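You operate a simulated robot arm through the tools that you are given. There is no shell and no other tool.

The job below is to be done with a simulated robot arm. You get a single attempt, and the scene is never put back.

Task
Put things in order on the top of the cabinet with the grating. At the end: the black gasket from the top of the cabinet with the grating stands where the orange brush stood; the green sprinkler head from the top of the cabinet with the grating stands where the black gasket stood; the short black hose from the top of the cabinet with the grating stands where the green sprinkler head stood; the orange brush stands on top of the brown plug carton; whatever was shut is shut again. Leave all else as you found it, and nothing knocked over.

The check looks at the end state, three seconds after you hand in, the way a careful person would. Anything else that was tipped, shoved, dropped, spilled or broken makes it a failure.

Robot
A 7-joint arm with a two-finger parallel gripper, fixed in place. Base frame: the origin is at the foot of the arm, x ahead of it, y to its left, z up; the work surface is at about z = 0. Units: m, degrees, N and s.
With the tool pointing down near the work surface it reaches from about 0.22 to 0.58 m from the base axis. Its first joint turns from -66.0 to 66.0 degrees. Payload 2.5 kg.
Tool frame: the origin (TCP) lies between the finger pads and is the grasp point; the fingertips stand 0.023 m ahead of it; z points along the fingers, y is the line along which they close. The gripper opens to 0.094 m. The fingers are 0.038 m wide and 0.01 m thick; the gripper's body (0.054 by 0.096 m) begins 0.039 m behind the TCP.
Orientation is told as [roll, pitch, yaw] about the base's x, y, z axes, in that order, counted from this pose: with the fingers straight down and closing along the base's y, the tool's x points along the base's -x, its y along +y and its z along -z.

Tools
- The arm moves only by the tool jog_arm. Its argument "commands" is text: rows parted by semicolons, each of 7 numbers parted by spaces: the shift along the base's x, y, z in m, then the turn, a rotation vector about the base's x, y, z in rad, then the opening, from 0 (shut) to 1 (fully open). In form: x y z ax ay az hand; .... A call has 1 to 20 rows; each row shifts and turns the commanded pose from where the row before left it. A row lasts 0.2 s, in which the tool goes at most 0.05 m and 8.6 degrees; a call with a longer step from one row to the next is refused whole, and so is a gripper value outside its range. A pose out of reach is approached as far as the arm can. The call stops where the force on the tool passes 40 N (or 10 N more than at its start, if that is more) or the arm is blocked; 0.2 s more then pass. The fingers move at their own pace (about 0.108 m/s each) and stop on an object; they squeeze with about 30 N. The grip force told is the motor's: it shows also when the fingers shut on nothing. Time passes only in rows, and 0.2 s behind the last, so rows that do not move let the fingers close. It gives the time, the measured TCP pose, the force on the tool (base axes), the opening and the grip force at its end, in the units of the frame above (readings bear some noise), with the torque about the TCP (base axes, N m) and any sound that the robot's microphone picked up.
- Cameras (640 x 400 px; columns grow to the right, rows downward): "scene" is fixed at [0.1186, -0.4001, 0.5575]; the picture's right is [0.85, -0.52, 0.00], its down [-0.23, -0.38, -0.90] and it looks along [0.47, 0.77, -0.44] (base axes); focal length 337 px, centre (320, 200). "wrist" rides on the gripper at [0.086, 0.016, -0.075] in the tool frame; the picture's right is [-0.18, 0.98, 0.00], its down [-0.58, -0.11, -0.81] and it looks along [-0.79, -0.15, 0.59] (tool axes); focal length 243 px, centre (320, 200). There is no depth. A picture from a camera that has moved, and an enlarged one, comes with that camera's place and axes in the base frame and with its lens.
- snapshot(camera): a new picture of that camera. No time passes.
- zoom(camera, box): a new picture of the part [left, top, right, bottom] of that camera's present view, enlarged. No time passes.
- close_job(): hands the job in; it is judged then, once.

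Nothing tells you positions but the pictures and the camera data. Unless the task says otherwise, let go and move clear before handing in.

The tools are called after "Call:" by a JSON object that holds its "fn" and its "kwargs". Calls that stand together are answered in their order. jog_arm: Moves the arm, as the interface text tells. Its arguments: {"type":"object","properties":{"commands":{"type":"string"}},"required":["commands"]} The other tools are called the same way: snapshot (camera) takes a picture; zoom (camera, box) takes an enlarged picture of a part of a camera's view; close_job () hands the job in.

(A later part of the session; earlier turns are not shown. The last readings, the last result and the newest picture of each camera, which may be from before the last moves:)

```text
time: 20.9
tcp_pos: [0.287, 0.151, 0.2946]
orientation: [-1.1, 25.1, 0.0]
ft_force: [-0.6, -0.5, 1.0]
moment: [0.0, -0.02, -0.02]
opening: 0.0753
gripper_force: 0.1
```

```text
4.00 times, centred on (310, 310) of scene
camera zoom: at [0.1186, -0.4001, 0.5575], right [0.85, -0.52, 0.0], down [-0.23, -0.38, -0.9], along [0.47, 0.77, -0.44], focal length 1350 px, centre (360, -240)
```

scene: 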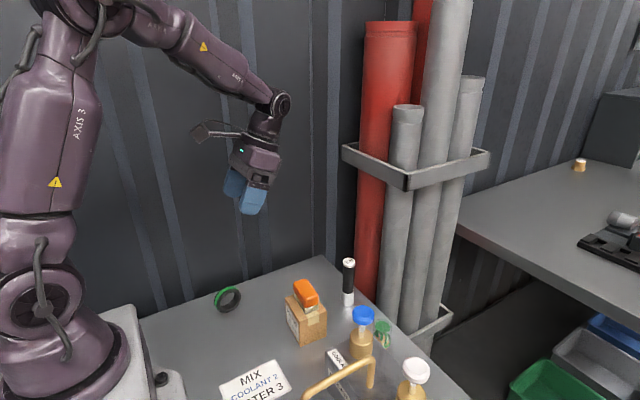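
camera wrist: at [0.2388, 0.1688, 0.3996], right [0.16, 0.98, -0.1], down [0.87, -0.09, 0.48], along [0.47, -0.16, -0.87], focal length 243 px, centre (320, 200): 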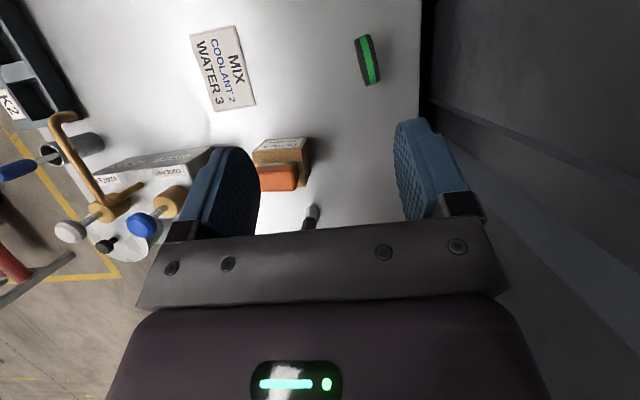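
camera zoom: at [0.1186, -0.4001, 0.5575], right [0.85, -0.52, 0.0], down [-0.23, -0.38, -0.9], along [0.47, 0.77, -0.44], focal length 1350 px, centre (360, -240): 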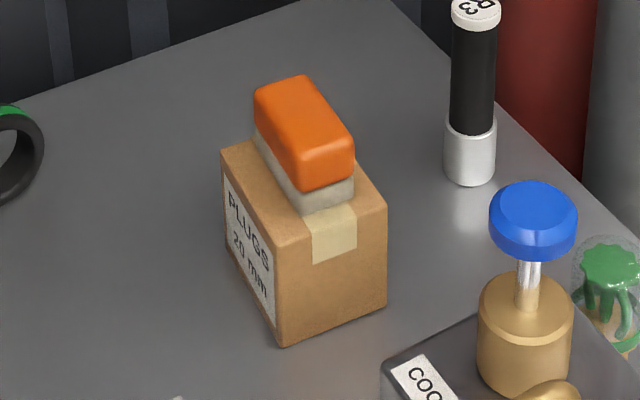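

The gasket stands upright at about (0.241, 0.1955), its plane turned about 10° from x, roughly 59 mm across and 20 mm wide. I'll go above it with the tool vertical and turned 10°.

Call:
{"fn": "jog_arm", "kwargs": {"commands": "-0.0078 0.0074 -0.01 0 -0.1095 0 0.8; -0.0078 0.0074 -0.02 0 -0.1095 0 0.8; -0.0078 0.0074 -0.03 0 -0.1095 0 0.8; -0.0078 0.0074 -0.03 0 -0.1095 0 0.8; -0.0077 0.0074 -0.03 0.019 0 0 0.8; -0.0077 0.0075 -0.0246 0 0 0.0875 0.8; 0 0 0 0 0 0.0875 0.8; 0 0 0 0 0 0 0.8"}}

Call:
{"fn": "snapshot", "kwargs": {"camera": "wrist"}}

Call:
{"fn": "zoom", "kwargs": {"camera": "scene", "box": [140, 180, 300, 330]}}

```text
time: 22.7
tcp_pos: [0.2365, 0.1967, 0.1493]
orientation: [0.0, 0.0, 10.0]
ft_force: [0.1, -0.1, -0.5]
moment: [-0.02, 0.0, -0.03]
opening: 0.0751
gripper_force: 0.0
```

```text
taken
camera wrist: at [0.1494, 0.1976, 0.2239], right [0.01, 1.0, 0.0], down [0.59, -0.01, 0.81], along [0.81, -0.01, -0.59], focal length 243 px, centre (320, 200)
```

wrist: 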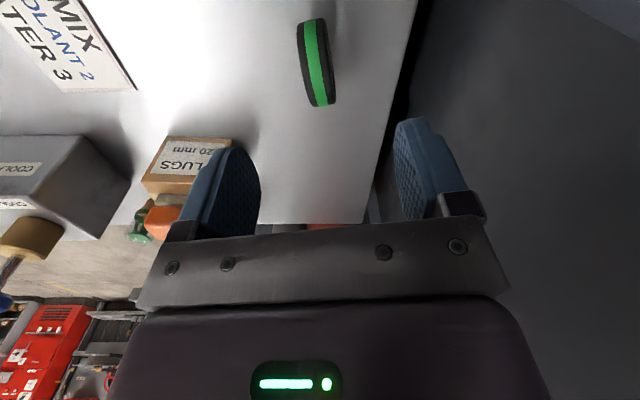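

```text
2.67 times, centred on (220, 255) of scene
camera zoom: at [0.1186, -0.4001, 0.5575], right [0.85, -0.52, 0.0], down [-0.23, -0.38, -0.9], along [0.47, 0.77, -0.44], focal length 900 px, centre (587, 53)
```

zoom: 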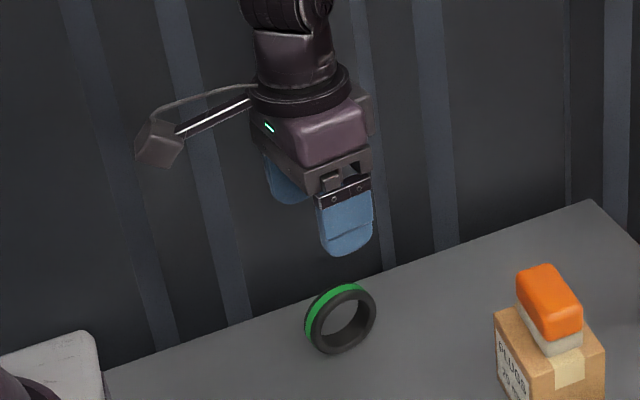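

The fingers straddle the gasket line. I'll enlarge to check the offset before descending.

Call:
{"fn": "zoom", "kwargs": {"camera": "wrist", "box": [270, 0, 370, 120]}}

```text
3.33 times, centred on (320, 60) of wrist
camera zoom: at [0.1494, 0.1976, 0.2239], right [0.01, 1.0, 0.0], down [0.59, -0.01, 0.81], along [0.81, -0.01, -0.59], focal length 809 px, centre (320, 667)
```

zoom: 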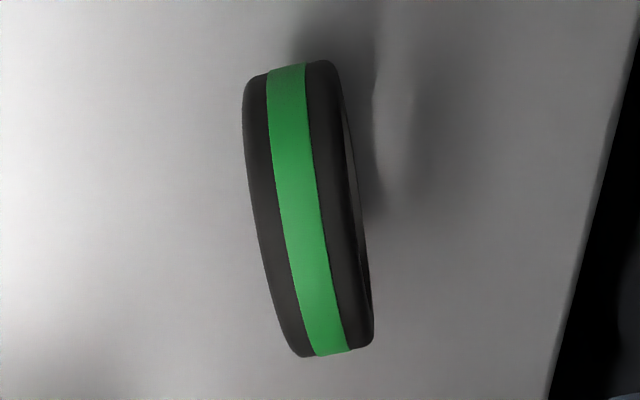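

Ring centre refined to (0.2394, 0.195) with plane at about 11°. I'll trim the position, narrow the opening a bit, and descend.

Call:
{"fn": "jog_arm", "kwargs": {"commands": "0.003 -0.0015 -0.035 0 0 0.017 0.65; 0 0 -0.035 0 0 0 0.6; 0 0 -0.025 0 0 0 0.6; 0 0 -0.02 0 0 0 0.6; 0 0 0 0 0 0 0.6"}}

Call:
{"fn": "snapshot", "kwargs": {"camera": "wrist"}}

Call:
{"fn": "zoom", "kwargs": {"camera": "scene", "box": [140, 200, 300, 330]}}

```text
time: 23.9
tcp_pos: [0.2424, 0.1931, 0.0336]
orientation: [0.0, -0.1, 11.1]
ft_force: [-0.2, 0.1, -0.6]
moment: [0.02, 0.02, -0.02]
opening: 0.0565
gripper_force: 0.0
```

```text
taken
camera wrist: at [0.1528, 0.1929, 0.1088], right [-0.01, 1.0, 0.0], down [0.59, 0.0, 0.81], along [0.81, 0.01, -0.59], focal length 243 px, centre (320, 200)
```

wrist: 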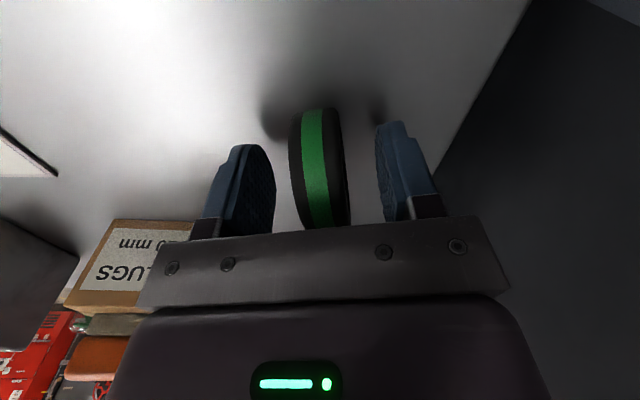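

```text
3.08 times, centred on (220, 265) of scene
camera zoom: at [0.1186, -0.4001, 0.5575], right [0.85, -0.52, 0.0], down [-0.23, -0.38, -0.9], along [0.47, 0.77, -0.44], focal length 1038 px, centre (628, 0)
```

zoom: 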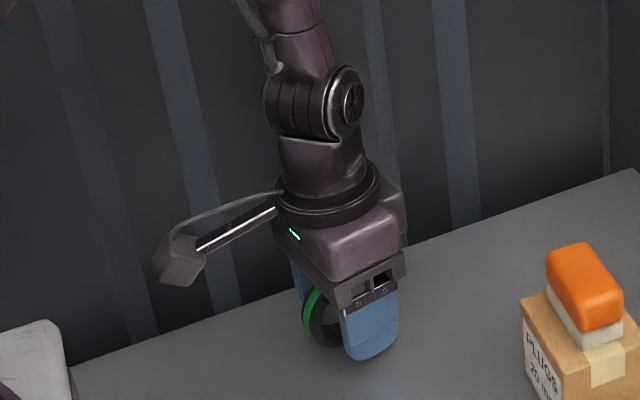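

The gasket is centred between the fingers. I'll close step by step so it isn't knocked.

Call:
{"fn": "jog_arm", "kwargs": {"commands": "0 0 0 0 0 0 0.5; 0 0 0 0 0 0 0.42; 0 0 0 0 0 0 0.36; 0 0 0 0 0 0 0.31; 0 0 0 0 0 0 0.26; 0 0 0 0 0 0 0.22; 0 0 0 0 0 0 0.15; 0 0 0 0 0 0 0.1; 0 0 0 0 0 0 0.1"}}

Call:
{"fn": "snapshot", "kwargs": {"camera": "wrist"}}

Call:
{"fn": "zoom", "kwargs": {"camera": "scene", "box": [180, 240, 280, 330]}}

```text
time: 25.9
tcp_pos: [0.2415, 0.1937, 0.035]
orientation: [0.0, 0.1, 11.0]
ft_force: [-0.5, -0.9, 1.9]
moment: [-0.02, -0.05, -0.01]
opening: 0.0191
gripper_force: 29.3
```

```text
taken
camera wrist: at [0.1527, 0.1928, 0.1091], right [-0.01, 1.0, 0.0], down [0.59, 0.0, 0.81], along [0.81, 0.0, -0.59], focal length 243 px, centre (320, 200)
```

wrist: 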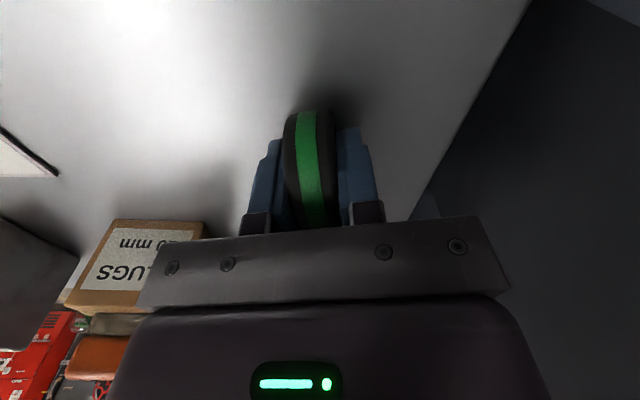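

```text
4.44 times, centred on (230, 285) of scene
camera zoom: at [0.1186, -0.4001, 0.5575], right [0.85, -0.52, 0.0], down [-0.23, -0.38, -0.9], along [0.47, 0.77, -0.44], focal length 1500 px, centre (720, -178)
```

zoom: 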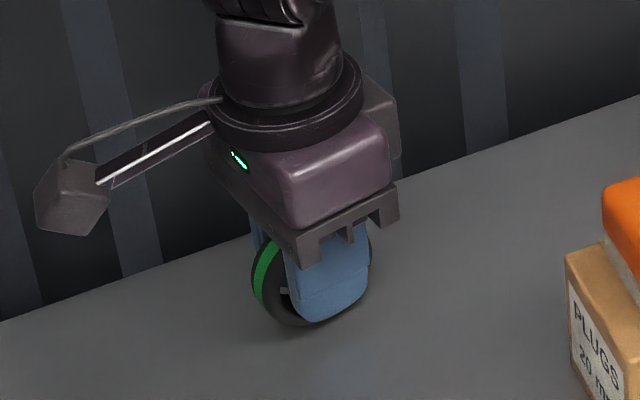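

The gasket is held (19 mm, 29 N); its spot is about (0.2395, 0.1945). I'll lift it, carry it along the wall to the brush's old spot at (0.441, 0.1945), and check before lowering.

Call:
{"fn": "jog_arm", "kwargs": {"commands": "0 0 0.02 0 0 0 0.1; 0 0 0.035 0 0 0 0.1; 0 0 0.035 0 0 0 0.1; 0.034 0 0 0 0 0 0.1; 0.034 0 0 0 0 0 0.1; 0.034 0 0 0 0 0 0.1; 0.034 0 0 0 0 0 0.1; 0.034 0 0 0 0 0 0.1; 0.0315 0 0 0 0 0 0.1; 0 0 0 0 0 0 0.1"}}

Call:
{"fn": "snapshot", "kwargs": {"camera": "wrist"}}

Call:
{"fn": "zoom", "kwargs": {"camera": "scene", "box": [230, 180, 390, 340]}}

```text
time: 28.1
tcp_pos: [0.4419, 0.1961, 0.1228]
orientation: [0.0, -0.1, 11.0]
ft_force: [-0.4, 0.0, -0.5]
moment: [0.02, -0.01, 0.01]
opening: 0.0192
gripper_force: 29.5
```

```text
taken
camera wrist: at [0.3537, 0.195, 0.1972], right [-0.01, 1.0, 0.0], down [0.59, 0.0, 0.81], along [0.81, 0.0, -0.59], focal length 243 px, centre (320, 200)
```

wrist: 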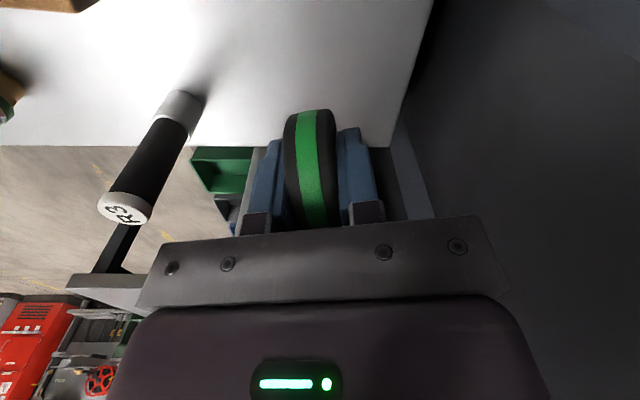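

```text
2.50 times, centred on (310, 260) of scene
camera zoom: at [0.1186, -0.4001, 0.5575], right [0.85, -0.52, 0.0], down [-0.23, -0.38, -0.9], along [0.47, 0.77, -0.44], focal length 844 px, centre (345, 50)
```

zoom: 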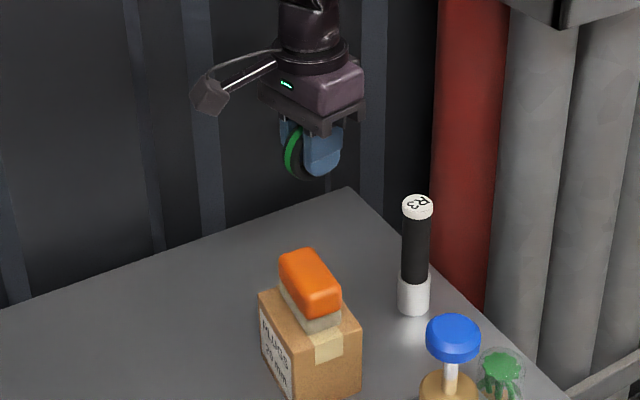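

The gasket hangs over the target spot. I'll lower most of the way, then finish in fine steps.

Call:
{"fn": "jog_arm", "kwargs": {"commands": "0 -0.001 -0.03 0 0 0 0.1; 0 0 -0.03 0 0 0 0.1; 0 0 -0.015 0 0 0 0.1; 0 0 -0.006 0 0 0 0.1; 0 0 -0.004 0 0 0 0.1; 0 0 0 0 0 0 0.1"}}

Call:
{"fn": "snapshot", "kwargs": {"camera": "wrist"}}

Call:
{"fn": "zoom", "kwargs": {"camera": "scene", "box": [260, 220, 360, 310]}}

```text
time: 29.5
tcp_pos: [0.4427, 0.1933, 0.0386]
orientation: [0.0, 0.0, 11.0]
ft_force: [0.3, -0.5, -0.7]
moment: [-0.01, -0.02, -0.04]
opening: 0.0193
gripper_force: 30.2
```

```text
taken
camera wrist: at [0.3539, 0.1944, 0.1139], right [-0.01, 1.0, 0.0], down [0.59, 0.0, 0.81], along [0.81, 0.01, -0.59], focal length 243 px, centre (320, 200)
```

wrist: 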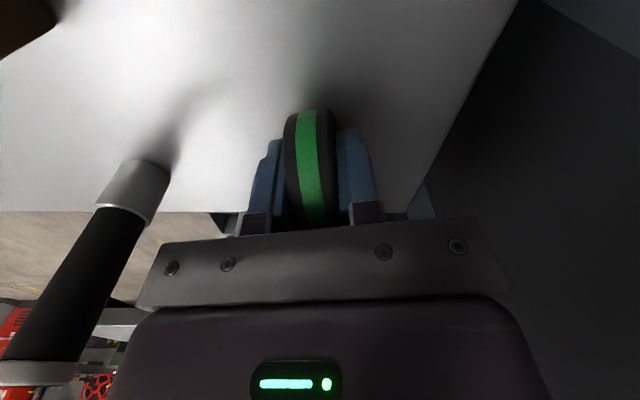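

```text
4.44 times, centred on (310, 265) of scene
camera zoom: at [0.1186, -0.4001, 0.5575], right [0.85, -0.52, 0.0], down [-0.23, -0.38, -0.9], along [0.47, 0.77, -0.44], focal length 1500 px, centre (364, -89)
```

zoom: 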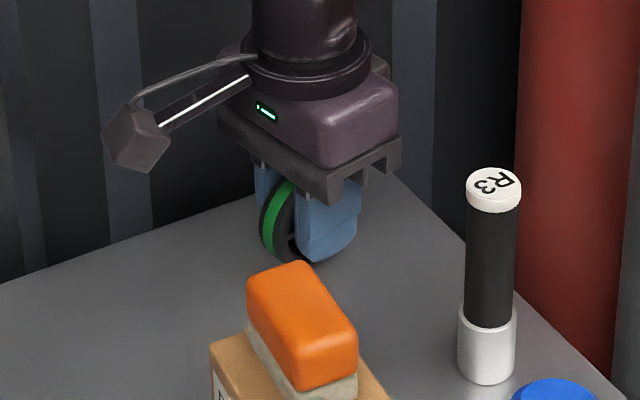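

About 4–5 mm remains to the table. I'll finish the lowering in 1–2 mm steps.

Call:
{"fn": "jog_arm", "kwargs": {"commands": "0 0 -0.002 0 0 0 0.1; 0 0 -0.001 0 0 0 0.1; 0 0 -0.001 0 0 0 0.1; 0 0 0 0 0 0 0.1"}}

```text
time: 30.5
tcp_pos: [0.4437, 0.1945, 0.0345]
orientation: [0.0, 0.1, 11.0]
ft_force: [0.4, 0.4, -1.6]
moment: [0.02, -0.02, 0.02]
opening: 0.019
gripper_force: 29.7
```

Call:
{"fn": "jog_arm", "kwargs": {"commands": "0 0 -0.001 0 0 0 0.1; 0 0 0 0 0 0 0.1"}}

```text
time: 31.1
tcp_pos: [0.4425, 0.194, 0.0339]
orientation: [0.0, 0.0, 11.1]
ft_force: [-5.0, -0.9, 10.2]
moment: [-0.04, 0.16, 0.01]
opening: 0.0193
gripper_force: 30.2
```

Contact with the table is felt (10 N). I'll relieve the pressure slightly before opening slowly.

Call:
{"fn": "jog_arm", "kwargs": {"commands": "0 0 0.0006 0 0 0 0.1; 0 0 0 0 0 0 0.1"}}

```text
time: 31.7
tcp_pos: [0.4426, 0.195, 0.0343]
orientation: [0.1, -0.1, 11.0]
ft_force: [0.9, 1.1, 4.7]
moment: [0.04, 0.0, 0.02]
opening: 0.0193
gripper_force: 30.3
```

Residual pressure is small, so I'll open in gentle increments.

Call:
{"fn": "jog_arm", "kwargs": {"commands": "0 0 0 0 0 0 0.2; 0 0 0 0 0 0 0.22; 0 0 0 0 0 0 0.24; 0 0 0 0 0 0 0.28; 0 0 0 0 0 0 0.34; 0 0 0 0 0 0 0.42; 0 0 0 0 0 0 0.5; 0 0 0 0 0 0 0.5"}}

Call:
{"fn": "snapshot", "kwargs": {"camera": "wrist"}}

Call:
{"fn": "zoom", "kwargs": {"camera": "scene", "box": [260, 220, 360, 310]}}

```text
time: 33.5
tcp_pos: [0.4432, 0.1943, 0.0332]
orientation: [0.1, 0.1, 11.0]
ft_force: [0.0, 0.3, -0.5]
moment: [0.01, 0.0, 0.03]
opening: 0.0472
gripper_force: 0.1
```

```text
taken
camera wrist: at [0.3539, 0.1937, 0.1089], right [-0.01, 1.0, 0.0], down [0.59, 0.0, 0.81], along [0.81, 0.01, -0.59], focal length 243 px, centre (320, 200)
```

wrist: 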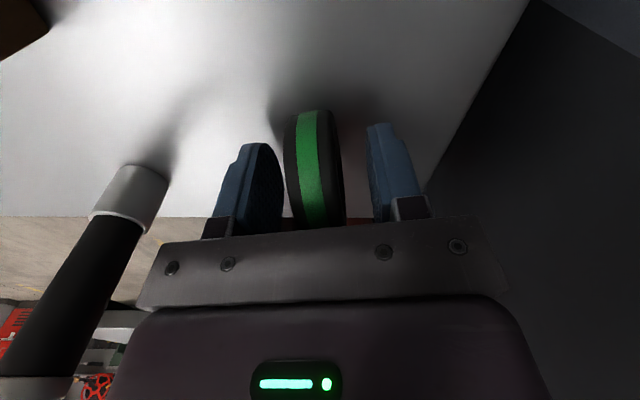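

```text
4.44 times, centred on (310, 265) of scene
camera zoom: at [0.1186, -0.4001, 0.5575], right [0.85, -0.52, 0.0], down [-0.23, -0.38, -0.9], along [0.47, 0.77, -0.44], focal length 1500 px, centre (364, -89)
```

zoom: 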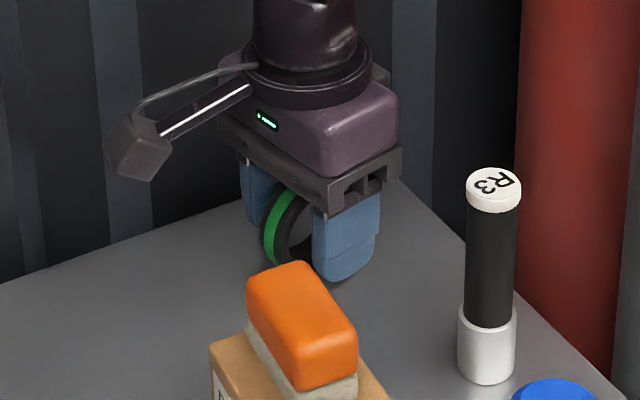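

The gasket stands on its own at the brush's old place. I'll rise straight up, clear of it, and move to view the sprinkler.

Call:
{"fn": "jog_arm", "kwargs": {"commands": "0 0 0.015 0 0 0 0.5; 0 0 0.03 0 0 0 0.5; 0 0 0.045 0 0 0 0.5; 0 0 0.045 0 0 0 0.5; 0 0 0.045 0 0 -0.05 0.6; -0.014 -0.042 0.02 0 0 -0.05 0.7; -0.014 -0.042 0.01 0 0 -0.05 0.8; -0.014 -0.042 0 0 0 -0.04 0.9; -0.014 -0.042 0 0 0 0 0.9; -0.014 -0.04 0 0 0 0 0.9; 0 0 0 0 0 0 0.9"}}

Call:
{"fn": "snapshot", "kwargs": {"camera": "wrist"}}

Call:
{"fn": "snapshot", "kwargs": {"camera": "scene"}}

```text
time: 35.9
tcp_pos: [0.3715, -0.0143, 0.2437]
orientation: [0.0, 0.0, 0.2]
ft_force: [-0.9, -0.4, -0.1]
moment: [-0.01, -0.06, 0.01]
opening: 0.0846
gripper_force: 0.0
```

```text
taken
camera wrist: at [0.2847, 0.0026, 0.3189], right [0.18, 0.98, 0.0], down [0.58, -0.11, 0.81], along [0.79, -0.15, -0.59], focal length 243 px, centre (320, 200)
```

wrist: 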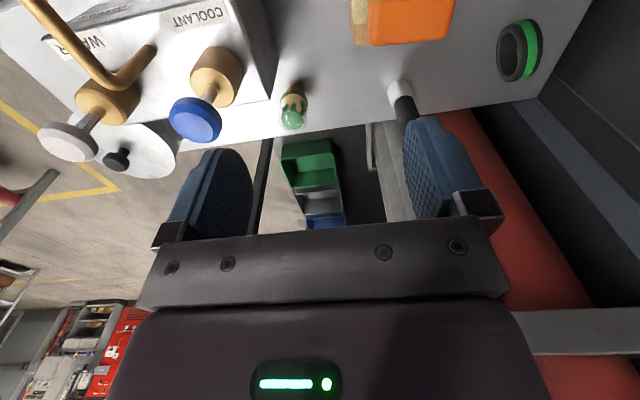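

```text
taken
```

scene: 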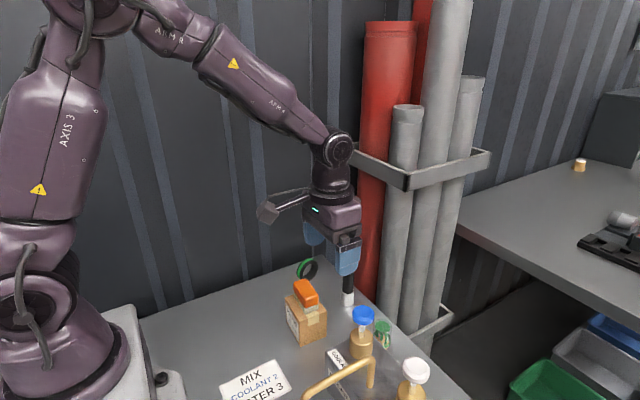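

The gasket stands upright in place. Now I'll enlarge the sprinkler and the coolant box next to it for measurement.

Call:
{"fn": "zoom", "kwargs": {"camera": "wrist", "box": [220, 60, 340, 150]}}

Call:
{"fn": "zoom", "kwargs": {"camera": "wrist", "box": [140, 0, 340, 150]}}

Call:
{"fn": "zoom", "kwargs": {"camera": "scene", "box": [280, 230, 360, 310]}}

```text
4.44 times, centred on (280, 105) of wrist
camera zoom: at [0.2847, 0.0026, 0.3189], right [0.18, 0.98, 0.0], down [0.58, -0.11, 0.81], along [0.79, -0.15, -0.59], focal length 1078 px, centre (498, 622)
```

zoom: 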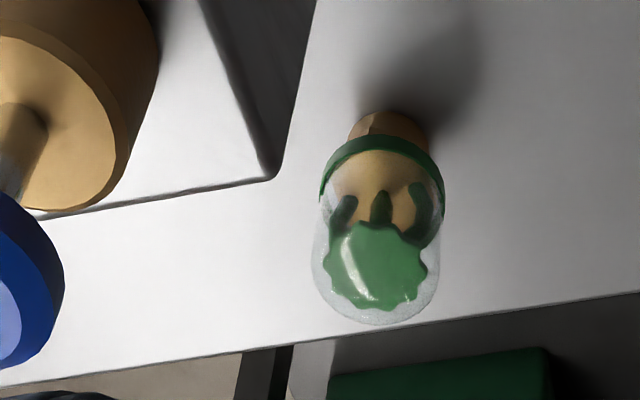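

```text
2.67 times, centred on (240, 75) of wrist
camera zoom: at [0.2847, 0.0026, 0.3189], right [0.18, 0.98, 0.0], down [0.58, -0.11, 0.81], along [0.79, -0.15, -0.59], focal length 647 px, centre (533, 533)
```

zoom: 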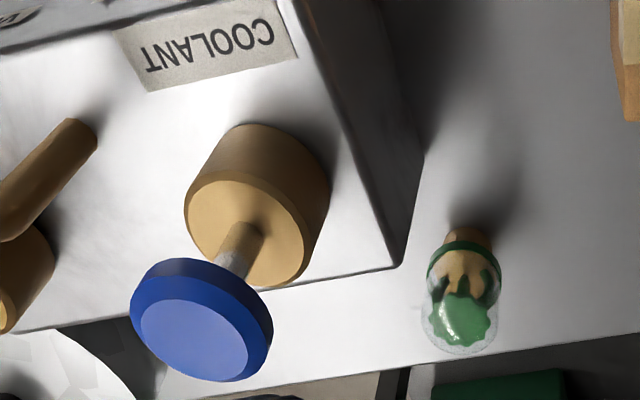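

```text
5.00 times, centred on (320, 270) of scene
camera zoom: at [0.1186, -0.4001, 0.5575], right [0.85, -0.52, 0.0], down [-0.23, -0.38, -0.9], along [0.47, 0.77, -0.44], focal length 1687 px, centre (320, -150)
```

zoom: 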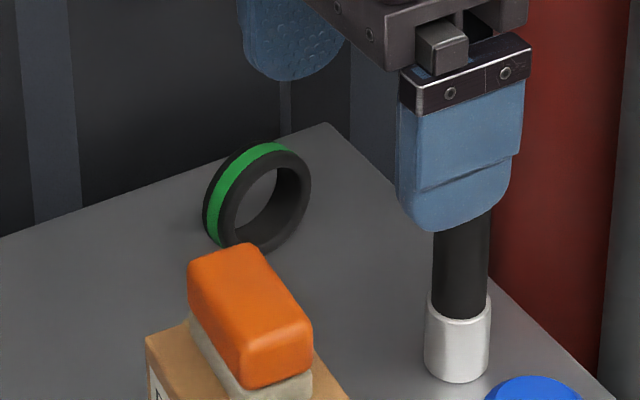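

The sprinkler centre is about (0.460, −0.0645), about 36 mm across and roughly 78 mm tall, with the coolant box corner at about (0.412, −0.072) and the blue knob at (0.374, −0.106). I'll approach turned −15° so the camera stays between the knob and the carton, stopping above it first.

Call:
{"fn": "jog_arm", "kwargs": {"commands": "0.0295 -0.0167 0 0 0 -0.0873 0.8; 0.0295 -0.0167 0 0 0 -0.0873 0.8; 0.0295 -0.0168 0 0 0 -0.0873 0.75; 0 0 -0.04 0 0 0 0.75; 0 0 -0.04 0 0 0 0.75; 0 0 0 0 0 0 0.75"}}

Call:
{"fn": "snapshot", "kwargs": {"camera": "wrist"}}

Call:
{"fn": "snapshot", "kwargs": {"camera": "scene"}}

```text
time: 37.3
tcp_pos: [0.4611, -0.0626, 0.1639]
orientation: [0.0, 0.0, -14.9]
ft_force: [0.1, 0.6, -0.1]
moment: [-0.01, 0.0, 0.0]
opening: 0.0704
gripper_force: 0.0
```

```text
taken
camera wrist: at [0.3812, -0.0244, 0.2393], right [0.43, 0.9, 0.0], down [0.53, -0.25, 0.81], along [0.73, -0.35, -0.59], focal length 243 px, centre (320, 200)
```

wrist: 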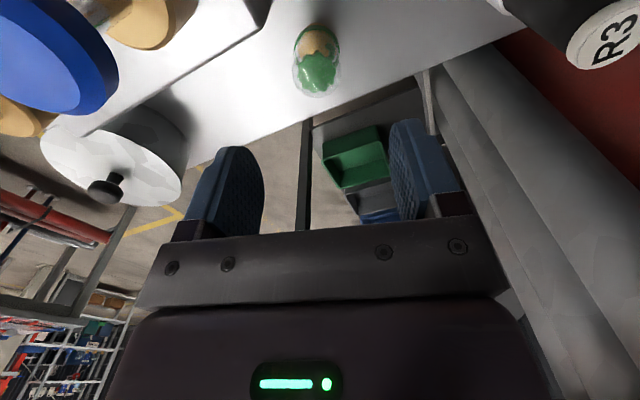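

```text
taken
```

scene: 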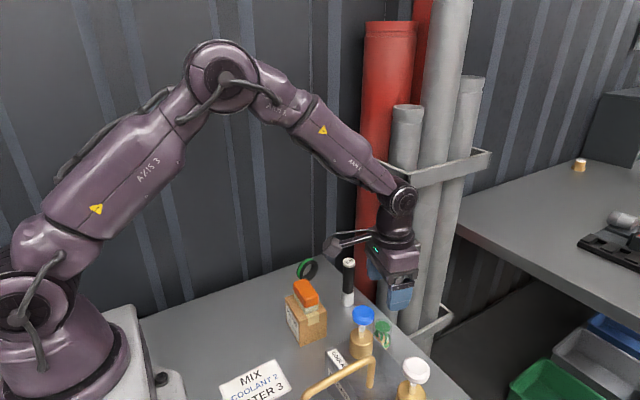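

The gripper is above the sprinkler. I'll enlarge the wrist view to refine its centre.

Call:
{"fn": "zoom", "kwargs": {"camera": "wrist", "box": [260, 0, 380, 110]}}

```text
3.64 times, centred on (320, 55) of wrist
camera zoom: at [0.3812, -0.0244, 0.2393], right [0.43, 0.9, 0.0], down [0.53, -0.25, 0.81], along [0.73, -0.35, -0.59], focal length 882 px, centre (320, 727)
```

zoom: 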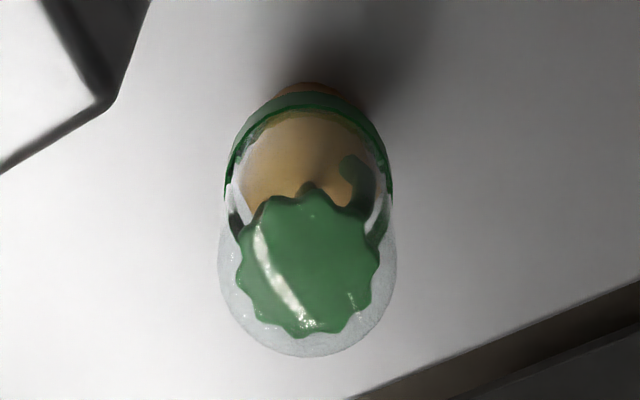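

Sprinkler centre confirmed at (0.460, −0.0645). I'll shift 2 mm and descend around it.

Call:
{"fn": "jog_arm", "kwargs": {"commands": "0 -0.0022 -0.03 0 0 0 0.75; 0 0 -0.035 0 0 0 0.75; 0 0 -0.028 0 0 0 0.75; 0 0 -0.015 0 0 0 0.75; 0 0 0 0 0 0 0.75"}}

Call:
{"fn": "snapshot", "kwargs": {"camera": "wrist"}}

Call:
{"fn": "zoom", "kwargs": {"camera": "scene", "box": [300, 240, 460, 370]}}

```text
time: 38.5
tcp_pos: [0.4613, -0.0641, 0.0561]
orientation: [0.0, 0.0, -15.0]
ft_force: [0.3, 0.2, -0.2]
moment: [0.02, 0.02, 0.0]
opening: 0.0705
gripper_force: 0.1
```

```text
taken
camera wrist: at [0.3814, -0.0264, 0.1314], right [0.43, 0.9, 0.0], down [0.53, -0.25, 0.81], along [0.73, -0.35, -0.59], focal length 243 px, centre (320, 200)
```

wrist: 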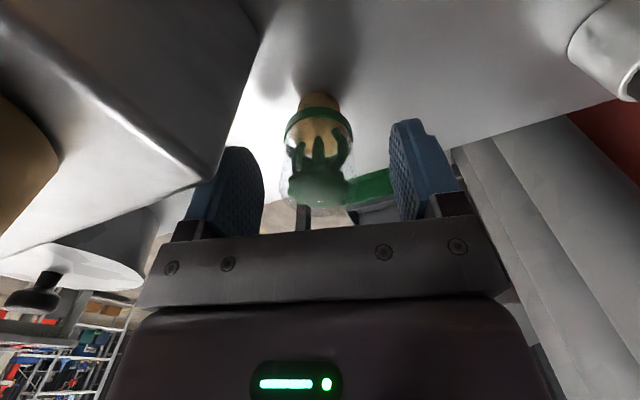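

```text
3.08 times, centred on (380, 305) of scene
camera zoom: at [0.1186, -0.4001, 0.5575], right [0.85, -0.52, 0.0], down [-0.23, -0.38, -0.9], along [0.47, 0.77, -0.44], focal length 1038 px, centre (135, -123)
```

zoom: 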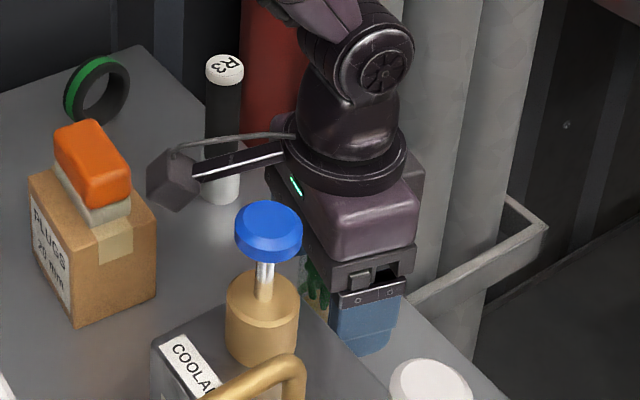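

The sprinkler is centred between the fingers; the hand clears the dome. I'll go 9 mm lower so the fingertips reach the green collar.

Call:
{"fn": "jog_arm", "kwargs": {"commands": "0 0 -0.005 0 0 0 0.75; 0 0 -0.004 0 0 0 0.75; 0 0 0 0 0 0 0.75"}}

Call:
{"fn": "snapshot", "kwargs": {"camera": "wrist"}}

```text
time: 39.3
tcp_pos: [0.4599, -0.0651, 0.0474]
orientation: [0.0, 0.0, -14.9]
ft_force: [0.6, -0.7, 0.0]
moment: [0.03, 0.0, -0.01]
opening: 0.0705
gripper_force: 0.1
```

```text
taken
camera wrist: at [0.3811, -0.0274, 0.1228], right [0.43, 0.9, 0.0], down [0.53, -0.25, 0.81], along [0.73, -0.35, -0.59], focal length 243 px, centre (320, 200)
```

wrist: 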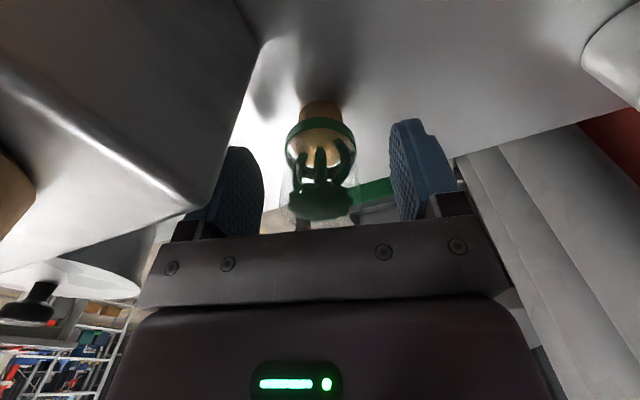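

Good position, no contact force. I'll close gradually on the collar and dome.

Call:
{"fn": "jog_arm", "kwargs": {"commands": "0 0 0 0 0 0 0.62; 0 0 0 0 0 0 0.53; 0 0 0 0 0 0 0.47; 0 0 0 0 0 0 0.43; 0 0 0 0 0 0 0.4; 0 0 0 0 0 0 0.37; 0 0 0 0 0 0 0.32; 0 0 0 0 0 0 0.25; 0 0 0 0 0 0 0.25"}}

Call:
{"fn": "snapshot", "kwargs": {"camera": "wrist"}}

```text
time: 41.3
tcp_pos: [0.4613, -0.0657, 0.0476]
orientation: [0.0, 0.0, -14.9]
ft_force: [-0.2, 0.8, -0.4]
moment: [0.01, 0.04, -0.01]
opening: 0.0351
gripper_force: 30.2
```

```text
taken
camera wrist: at [0.3811, -0.0274, 0.1229], right [0.43, 0.9, 0.0], down [0.53, -0.25, 0.81], along [0.73, -0.35, -0.59], focal length 243 px, centre (320, 200)
```

wrist: 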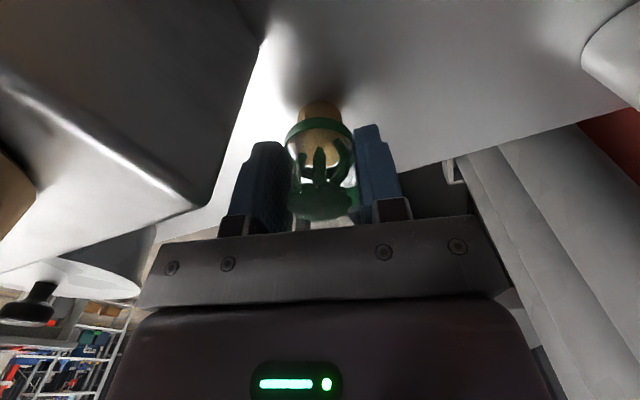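

The sprinkler is held (35 mm, 30 N) at (0.460, −0.065). I'll lift it high and carry it to the gasket's old spot.

Call:
{"fn": "jog_arm", "kwargs": {"commands": "0 0 0.015 0 0 0 0.25; 0 0 0.035 0 0 0 0.25; 0 0 0.045 0 0 0 0.25; 0 0 0.045 0 0 0 0.25; 0 0 0.04 0 0 0 0.25; -0.0276 0.0324 0 0 0 0.0545 0.25; -0.0276 0.0324 0 0 0 0.0545 0.25; -0.0276 0.0324 0 0 0 0.0545 0.25; -0.0276 0.0324 0 0 0 0.0545 0.25; -0.0276 0.0324 0 0 0 0.0545 0.25; -0.0276 0.0324 0 0 0 0.0545 0.25; -0.0276 0.0324 0 0 0 0.0545 0.25; -0.0274 0.0327 0 0 0 0.0545 0.25; 0 0 0 0 0 0 0.25"}}

Call:
{"fn": "snapshot", "kwargs": {"camera": "wrist"}}

Call:
{"fn": "snapshot", "kwargs": {"camera": "scene"}}

```text
time: 44.3
tcp_pos: [0.2411, 0.1945, 0.2261]
orientation: [0.0, 0.0, 10.2]
ft_force: [-0.3, 0.6, -1.0]
moment: [0.01, -0.02, 0.0]
opening: 0.035
gripper_force: 30.2
```

```text
taken
camera wrist: at [0.1528, 0.1965, 0.3014], right [0.01, 1.0, 0.0], down [0.59, 0.0, 0.81], along [0.81, -0.01, -0.59], focal length 243 px, centre (320, 200)
```

wrist: 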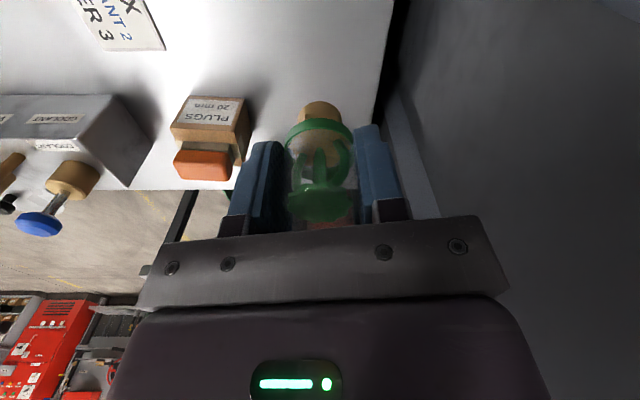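

```text
taken
```

scene: 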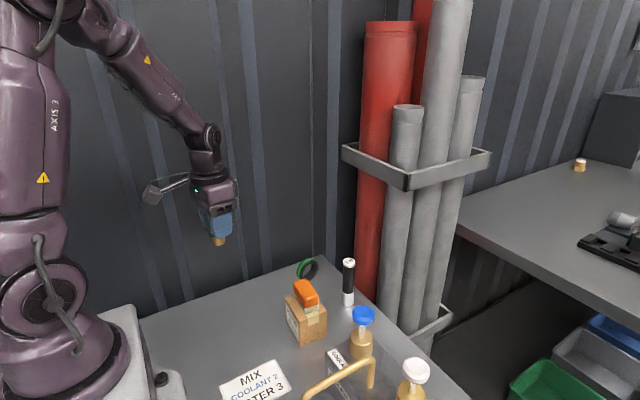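

I'm above the gasket's old spot with the sprinkler upright. I'll lower it most of the way.

Call:
{"fn": "jog_arm", "kwargs": {"commands": "-0.001 -0.0015 -0.04 0 0 0 0.25; 0 0 -0.045 0 0 0 0.25; 0 0 -0.045 0 0 0 0.25; 0 0 -0.03 0 0 0 0.25; 0 0 -0.01 0 0 0 0.25; 0 0 -0.004 0 0 0 0.25; 0 0 0 0 0 0 0.25"}}

Call:
{"fn": "zoom", "kwargs": {"camera": "scene", "box": [180, 240, 280, 330]}}

Call:
{"fn": "snapshot", "kwargs": {"camera": "wrist"}}

```text
time: 45.9
tcp_pos: [0.2383, 0.193, 0.0523]
orientation: [0.0, 0.0, 10.1]
ft_force: [0.0, -0.3, -0.7]
moment: [0.02, 0.02, 0.0]
opening: 0.035
gripper_force: 29.8
```

```text
4.44 times, centred on (230, 285) of scene
camera zoom: at [0.1186, -0.4001, 0.5575], right [0.85, -0.52, 0.0], down [-0.23, -0.38, -0.9], along [0.47, 0.77, -0.44], focal length 1500 px, centre (720, -178)
```

zoom: 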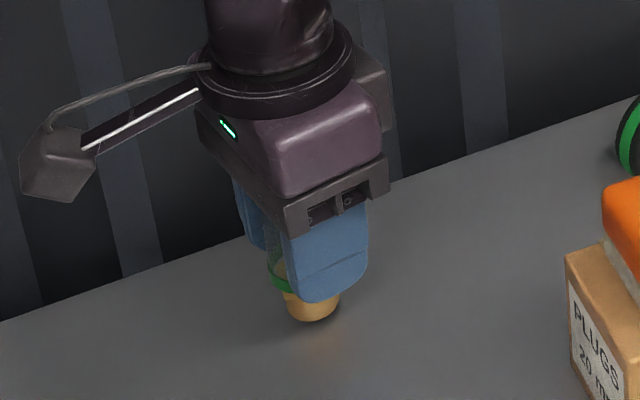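

```text
taken
camera wrist: at [0.1503, 0.1936, 0.1284], right [0.01, 1.0, 0.0], down [0.59, -0.01, 0.81], along [0.81, -0.01, -0.59], focal length 243 px, centre (320, 200)
```

wrist: 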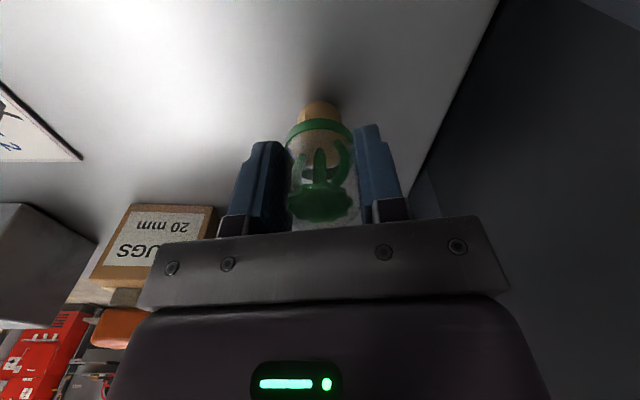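

About 5 mm remains; I'll trim position by a millimetre and lower in fine steps.

Call:
{"fn": "jog_arm", "kwargs": {"commands": "0.001 0.001 -0.002 0 0 0 0.25; 0 0 -0.0015 0 0 0 0.25; 0 0 -0.001 0 0 0 0.25; 0 0 0 0 0 0 0.25"}}

```text
time: 46.9
tcp_pos: [0.2402, 0.1917, 0.049]
orientation: [0.0, 0.0, 10.0]
ft_force: [1.1, 0.0, -2.0]
moment: [0.0, 0.03, -0.01]
opening: 0.0351
gripper_force: 29.8
```

Call:
{"fn": "jog_arm", "kwargs": {"commands": "0 0 -0.001 0 0 0 0.25; 0 0 0 0 0 0 0.25"}}

```text
time: 47.5
tcp_pos: [0.2402, 0.1915, 0.0474]
orientation: [0.0, 0.0, 10.0]
ft_force: [-2.9, -1.5, 8.3]
moment: [-0.07, 0.08, 0.02]
opening: 0.0348
gripper_force: 29.7
```

Contact is felt. I'll ease off half a millimetre and open slowly.

Call:
{"fn": "jog_arm", "kwargs": {"commands": "0 0 0.0005 0 0 0 0.25; 0 0 0 0 0 0 0.37; 0 0 0 0 0 0 0.38; 0 0 0 0 0 0 0.4; 0 0 0 0 0 0 0.43; 0 0 0 0 0 0 0.48; 0 0 0 0 0 0 0.55; 0 0 0 0 0 0 0.62; 0 0 0 0 0 0 0.7; 0 0 0 0 0 0 0.7"}}

Call:
{"fn": "snapshot", "kwargs": {"camera": "wrist"}}

Call:
{"fn": "zoom", "kwargs": {"camera": "scene", "box": [180, 240, 280, 330]}}

```text
time: 49.7
tcp_pos: [0.2404, 0.1921, 0.0481]
orientation: [0.0, -0.1, 10.2]
ft_force: [-0.1, 0.4, 0.8]
moment: [0.04, 0.03, -0.01]
opening: 0.066
gripper_force: 0.1
```

```text
taken
camera wrist: at [0.1517, 0.1936, 0.1232], right [0.01, 1.0, 0.0], down [0.59, -0.01, 0.81], along [0.81, -0.01, -0.59], focal length 243 px, centre (320, 200)
```

wrist: 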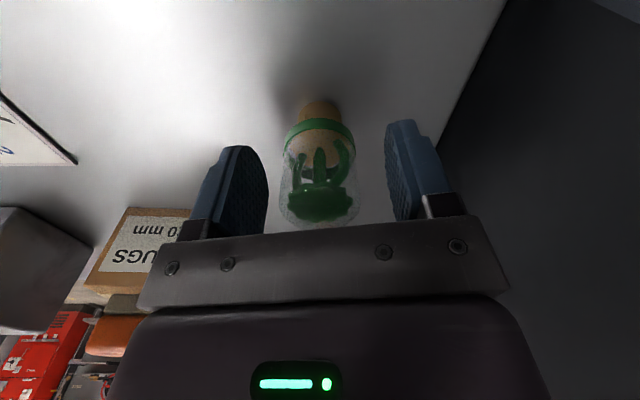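

```text
4.44 times, centred on (230, 285) of scene
camera zoom: at [0.1186, -0.4001, 0.5575], right [0.85, -0.52, 0.0], down [-0.23, -0.38, -0.9], along [0.47, 0.77, -0.44], focal length 1500 px, centre (720, -178)
```

zoom: 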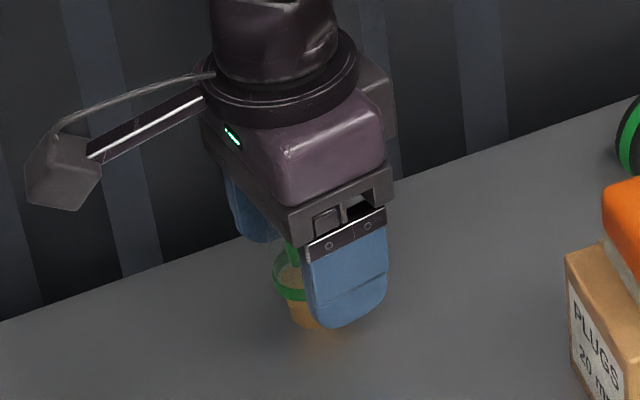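

The sprinkler stands free at the gasket's old spot. I'll rise straight up and move across to above the hose, turned −15°.

Call:
{"fn": "jog_arm", "kwargs": {"commands": "0 0 0.015 0 0 0 0.7; 0 0 0.03 0 0 0 0.7; 0 0 0.045 0 0 0 0.7; 0 0 0.045 0 0 0 0.7; 0 0 0.025 0 0 0 0.7; 0.04 -0.0196 0 0 0 -0.0727 0.7; 0.04 -0.0196 0 0 0 -0.0727 0.7; 0.04 -0.0196 0 0 0 -0.0727 0.7; 0.04 -0.0196 0 0 0 -0.0727 0.7; 0.04 -0.0196 0 0 0 -0.0727 0.7; 0.02 -0.0196 0 0 0 -0.0727 0.7; 0 0 0 0 0 0 0.7"}}

Call:
{"fn": "snapshot", "kwargs": {"camera": "wrist"}}

Call:
{"fn": "snapshot", "kwargs": {"camera": "scene"}}

```text
time: 52.3
tcp_pos: [0.4587, 0.0762, 0.2095]
orientation: [0.0, 0.0, -15.0]
ft_force: [0.2, -1.0, -0.4]
moment: [0.0, -0.02, 0.01]
opening: 0.0658
gripper_force: 0.1
```

```text
taken
camera wrist: at [0.379, 0.114, 0.2845], right [0.43, 0.9, 0.0], down [0.53, -0.26, 0.81], along [0.73, -0.35, -0.59], focal length 243 px, centre (320, 200)
```

wrist: 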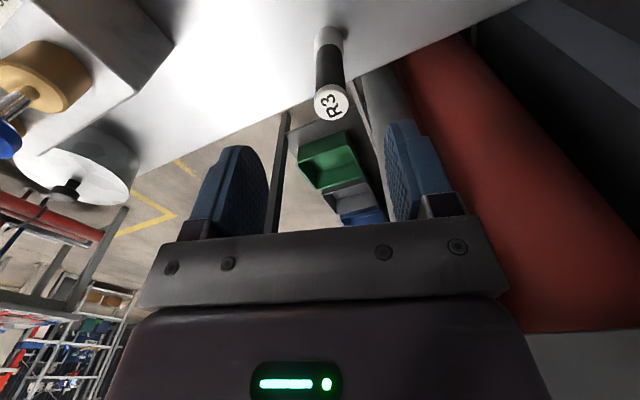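

```text
taken
```

scene: 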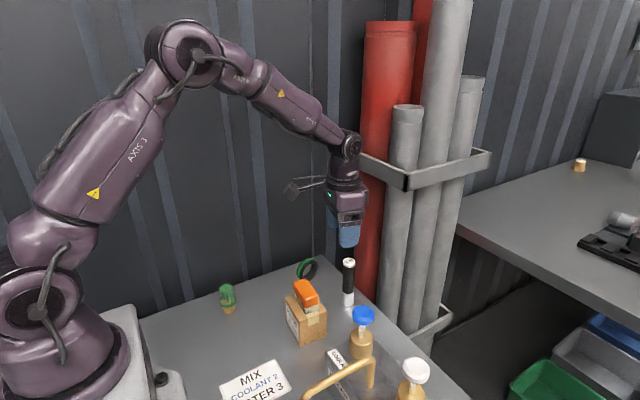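

Call:
{"fn": "zoom", "kwargs": {"camera": "wrist", "box": [270, 20, 390, 130]}}

Call:
{"fn": "zoom", "kwargs": {"camera": "scene", "box": [200, 240, 380, 350]}}

```text
3.64 times, centred on (330, 75) of wrist
camera zoom: at [0.379, 0.114, 0.2845], right [0.43, 0.9, 0.0], down [0.53, -0.26, 0.81], along [0.73, -0.35, -0.59], focal length 882 px, centre (284, 654)
```

zoom: 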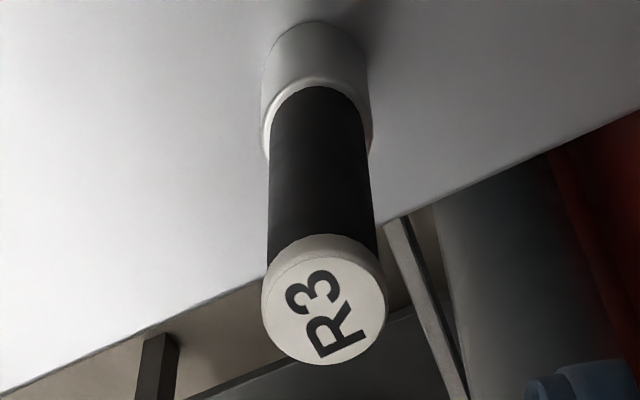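

```text
3.56 times, centred on (290, 295) of scene
camera zoom: at [0.1186, -0.4001, 0.5575], right [0.85, -0.52, 0.0], down [-0.23, -0.38, -0.9], along [0.47, 0.77, -0.44], focal length 1200 px, centre (427, -138)
```

zoom: 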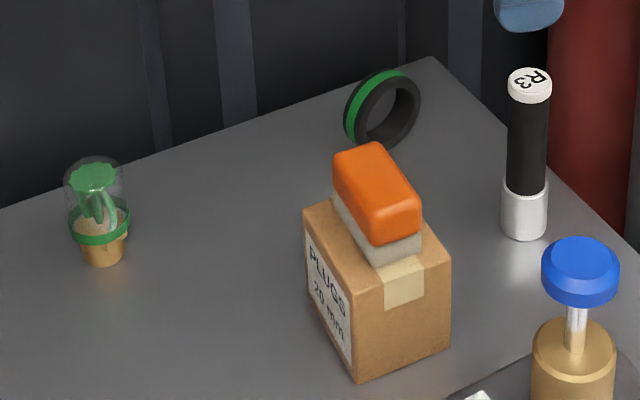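

The sprinkler, gasket and brush all stand well. The hose centre works out to about (0.479, 0.076), about 0.117 m tall. I'll centre over it and descend so the fingers straddle the black part, keeping the palm above its cap.

Call:
{"fn": "jog_arm", "kwargs": {"commands": "0.021 -0.0005 0 0 0 0 0.7; 0 0 -0.03 0 0 0 0.7; 0 0 -0.03 0 0 0 0.7; 0 0 -0.03 0 0 0 0.7; 0 0 0 0 0 0 0.7"}}

Call:
{"fn": "snapshot", "kwargs": {"camera": "wrist"}}

Call:
{"fn": "zoom", "kwargs": {"camera": "scene", "box": [270, 200, 430, 330]}}

```text
time: 53.5
tcp_pos: [0.4805, 0.0722, 0.1191]
orientation: [0.1, 0.0, -14.9]
ft_force: [-1.5, 0.3, 0.3]
moment: [-0.05, 0.03, -0.01]
opening: 0.0658
gripper_force: 0.0
```

```text
taken
camera wrist: at [0.4004, 0.1114, 0.1937], right [0.43, 0.9, 0.0], down [0.53, -0.25, 0.81], along [0.73, -0.35, -0.59], focal length 243 px, centre (320, 200)
```

wrist: 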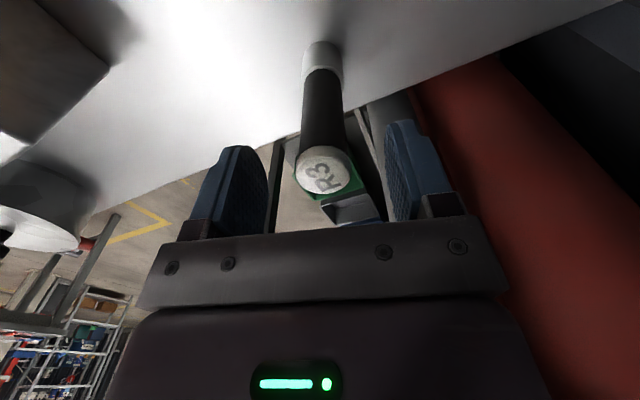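

```text
3.08 times, centred on (350, 265) of scene
camera zoom: at [0.1186, -0.4001, 0.5575], right [0.85, -0.52, 0.0], down [-0.23, -0.38, -0.9], along [0.47, 0.77, -0.44], focal length 1038 px, centre (228, 0)
```

zoom: 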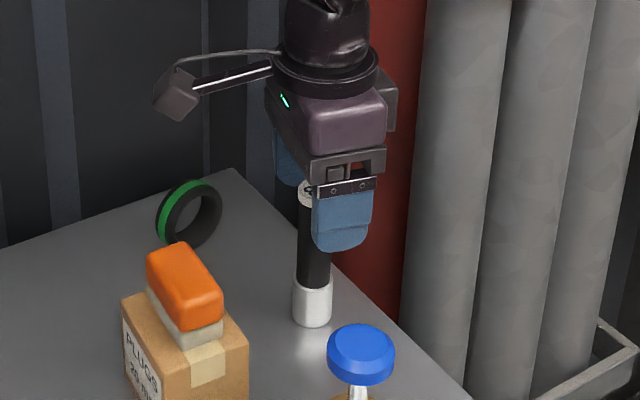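

The hose cap is centred between the fingers. I'll descend 3 cm more and close gently.

Call:
{"fn": "jog_arm", "kwargs": {"commands": "0 0 -0.015 0 0 0 0.7; 0 0 -0.012 0 0 0 0.65; 0 0 -0.004 0 0 0 0.6; 0 0 0 0 0 0 0.6"}}

Call:
{"fn": "snapshot", "kwargs": {"camera": "wrist"}}

```text
time: 54.5
tcp_pos: [0.4816, 0.0747, 0.0871]
orientation: [0.0, 0.0, -15.0]
ft_force: [0.0, 0.1, -0.5]
moment: [-0.03, 0.0, 0.0]
opening: 0.0565
gripper_force: 0.1
```

```text
taken
camera wrist: at [0.4021, 0.1128, 0.1626], right [0.43, 0.9, 0.0], down [0.53, -0.25, 0.81], along [0.73, -0.35, -0.59], focal length 243 px, centre (320, 200)
```

wrist: 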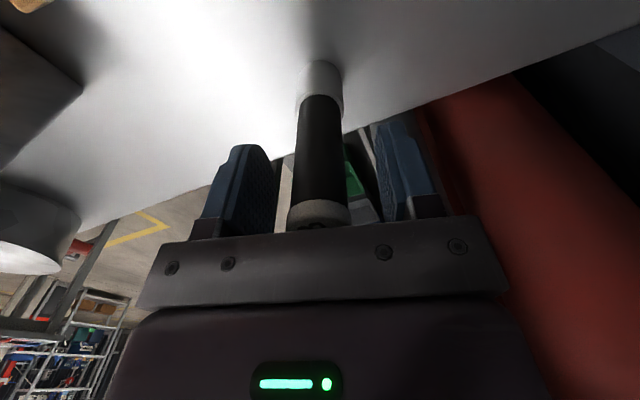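

The hose is centred and the palm clears its cap. I'll close gradually.

Call:
{"fn": "jog_arm", "kwargs": {"commands": "0 0 0 0 0 0 0.5; 0 0 0 0 0 0 0.42; 0 0 0 0 0 0 0.36; 0 0 0 0 0 0 0.32; 0 0 0 0 0 0 0.29; 0 0 0 0 0 0 0.26; 0 0 0 0 0 0 0.2; 0 0 0 0 0 0 0.12; 0 0 0 0 0 0 0.12"}}

Call:
{"fn": "snapshot", "kwargs": {"camera": "wrist"}}

Call:
{"fn": "zoom", "kwargs": {"camera": "scene", "box": [300, 220, 420, 330]}}

```text
time: 56.5
tcp_pos: [0.4816, 0.0736, 0.0873]
orientation: [0.0, 0.0, -15.1]
ft_force: [0.5, -1.3, -0.2]
moment: [0.01, 0.0, 0.0]
opening: 0.0262
gripper_force: 30.5
```

```text
taken
camera wrist: at [0.402, 0.1128, 0.1628], right [0.43, 0.9, 0.0], down [0.53, -0.25, 0.81], along [0.73, -0.35, -0.59], focal length 243 px, centre (320, 200)
```

wrist: 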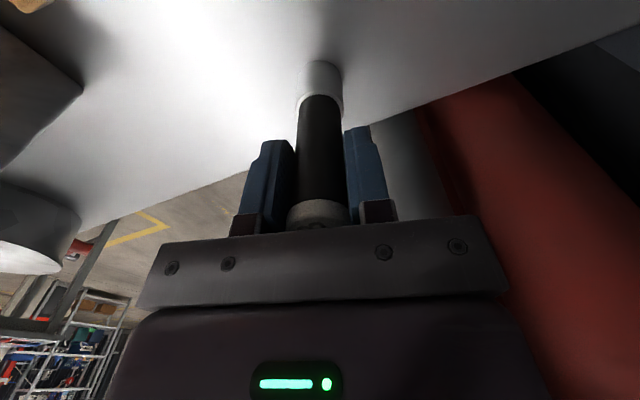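

```text
3.64 times, centred on (360, 275) of scene
camera zoom: at [0.1186, -0.4001, 0.5575], right [0.85, -0.52, 0.0], down [-0.23, -0.38, -0.9], along [0.47, 0.77, -0.44], focal length 1227 px, centre (174, -73)
```

zoom: 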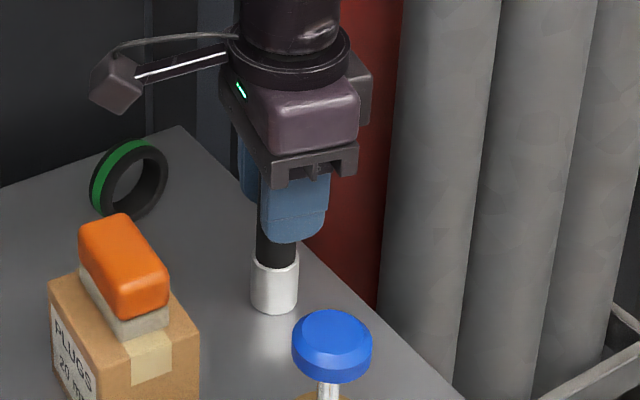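

The hose is held by its cap end (26 mm, 30 N). I'll lift it and carry it to the sprinkler's old spot at (0.460, −0.065).

Call:
{"fn": "jog_arm", "kwargs": {"commands": "0 0 0.015 0 0 0 0.12; 0 0 0.03 0 0 0 0.12; 0 0 0.025 0 0 0 0.12; -0.00525 -0.035 0 0 0 0 0.12; -0.00525 -0.035 0 0 0 0 0.12; -0.00525 -0.035 0 0 0 0 0.12; -0.00525 -0.035 0 0 0 0 0.12; 0 0 0 0 0 0 0.12"}}

Call:
{"fn": "snapshot", "kwargs": {"camera": "wrist"}}

Call:
{"fn": "zoom", "kwargs": {"camera": "scene", "box": [300, 220, 460, 380]}}

```text
time: 58.3
tcp_pos: [0.4587, -0.0659, 0.1601]
orientation: [0.0, 0.0, -14.9]
ft_force: [-0.2, 0.2, -0.7]
moment: [-0.01, 0.03, 0.0]
opening: 0.0265
gripper_force: 30.1
```

```text
taken
camera wrist: at [0.3787, -0.0267, 0.2348], right [0.43, 0.9, 0.0], down [0.53, -0.25, 0.81], along [0.73, -0.35, -0.59], focal length 243 px, centre (320, 200)
```

wrist: 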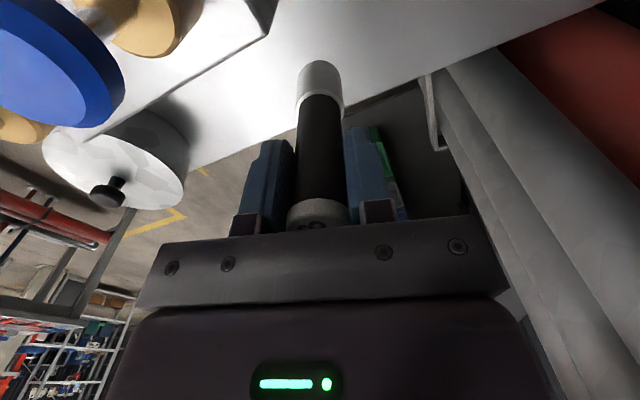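

```text
2.50 times, centred on (380, 300) of scene
camera zoom: at [0.1186, -0.4001, 0.5575], right [0.85, -0.52, 0.0], down [-0.23, -0.38, -0.9], along [0.47, 0.77, -0.44], focal length 844 px, centre (170, -50)
```

zoom: 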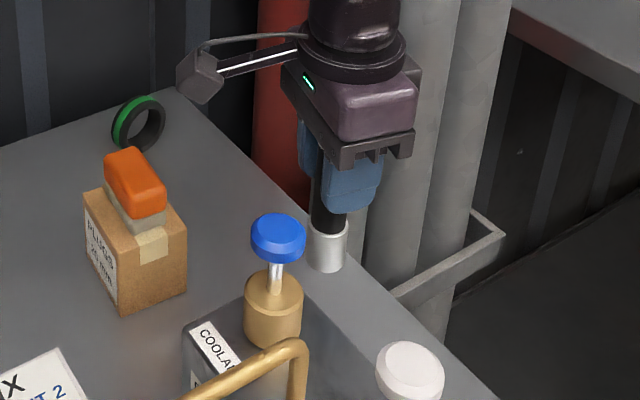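

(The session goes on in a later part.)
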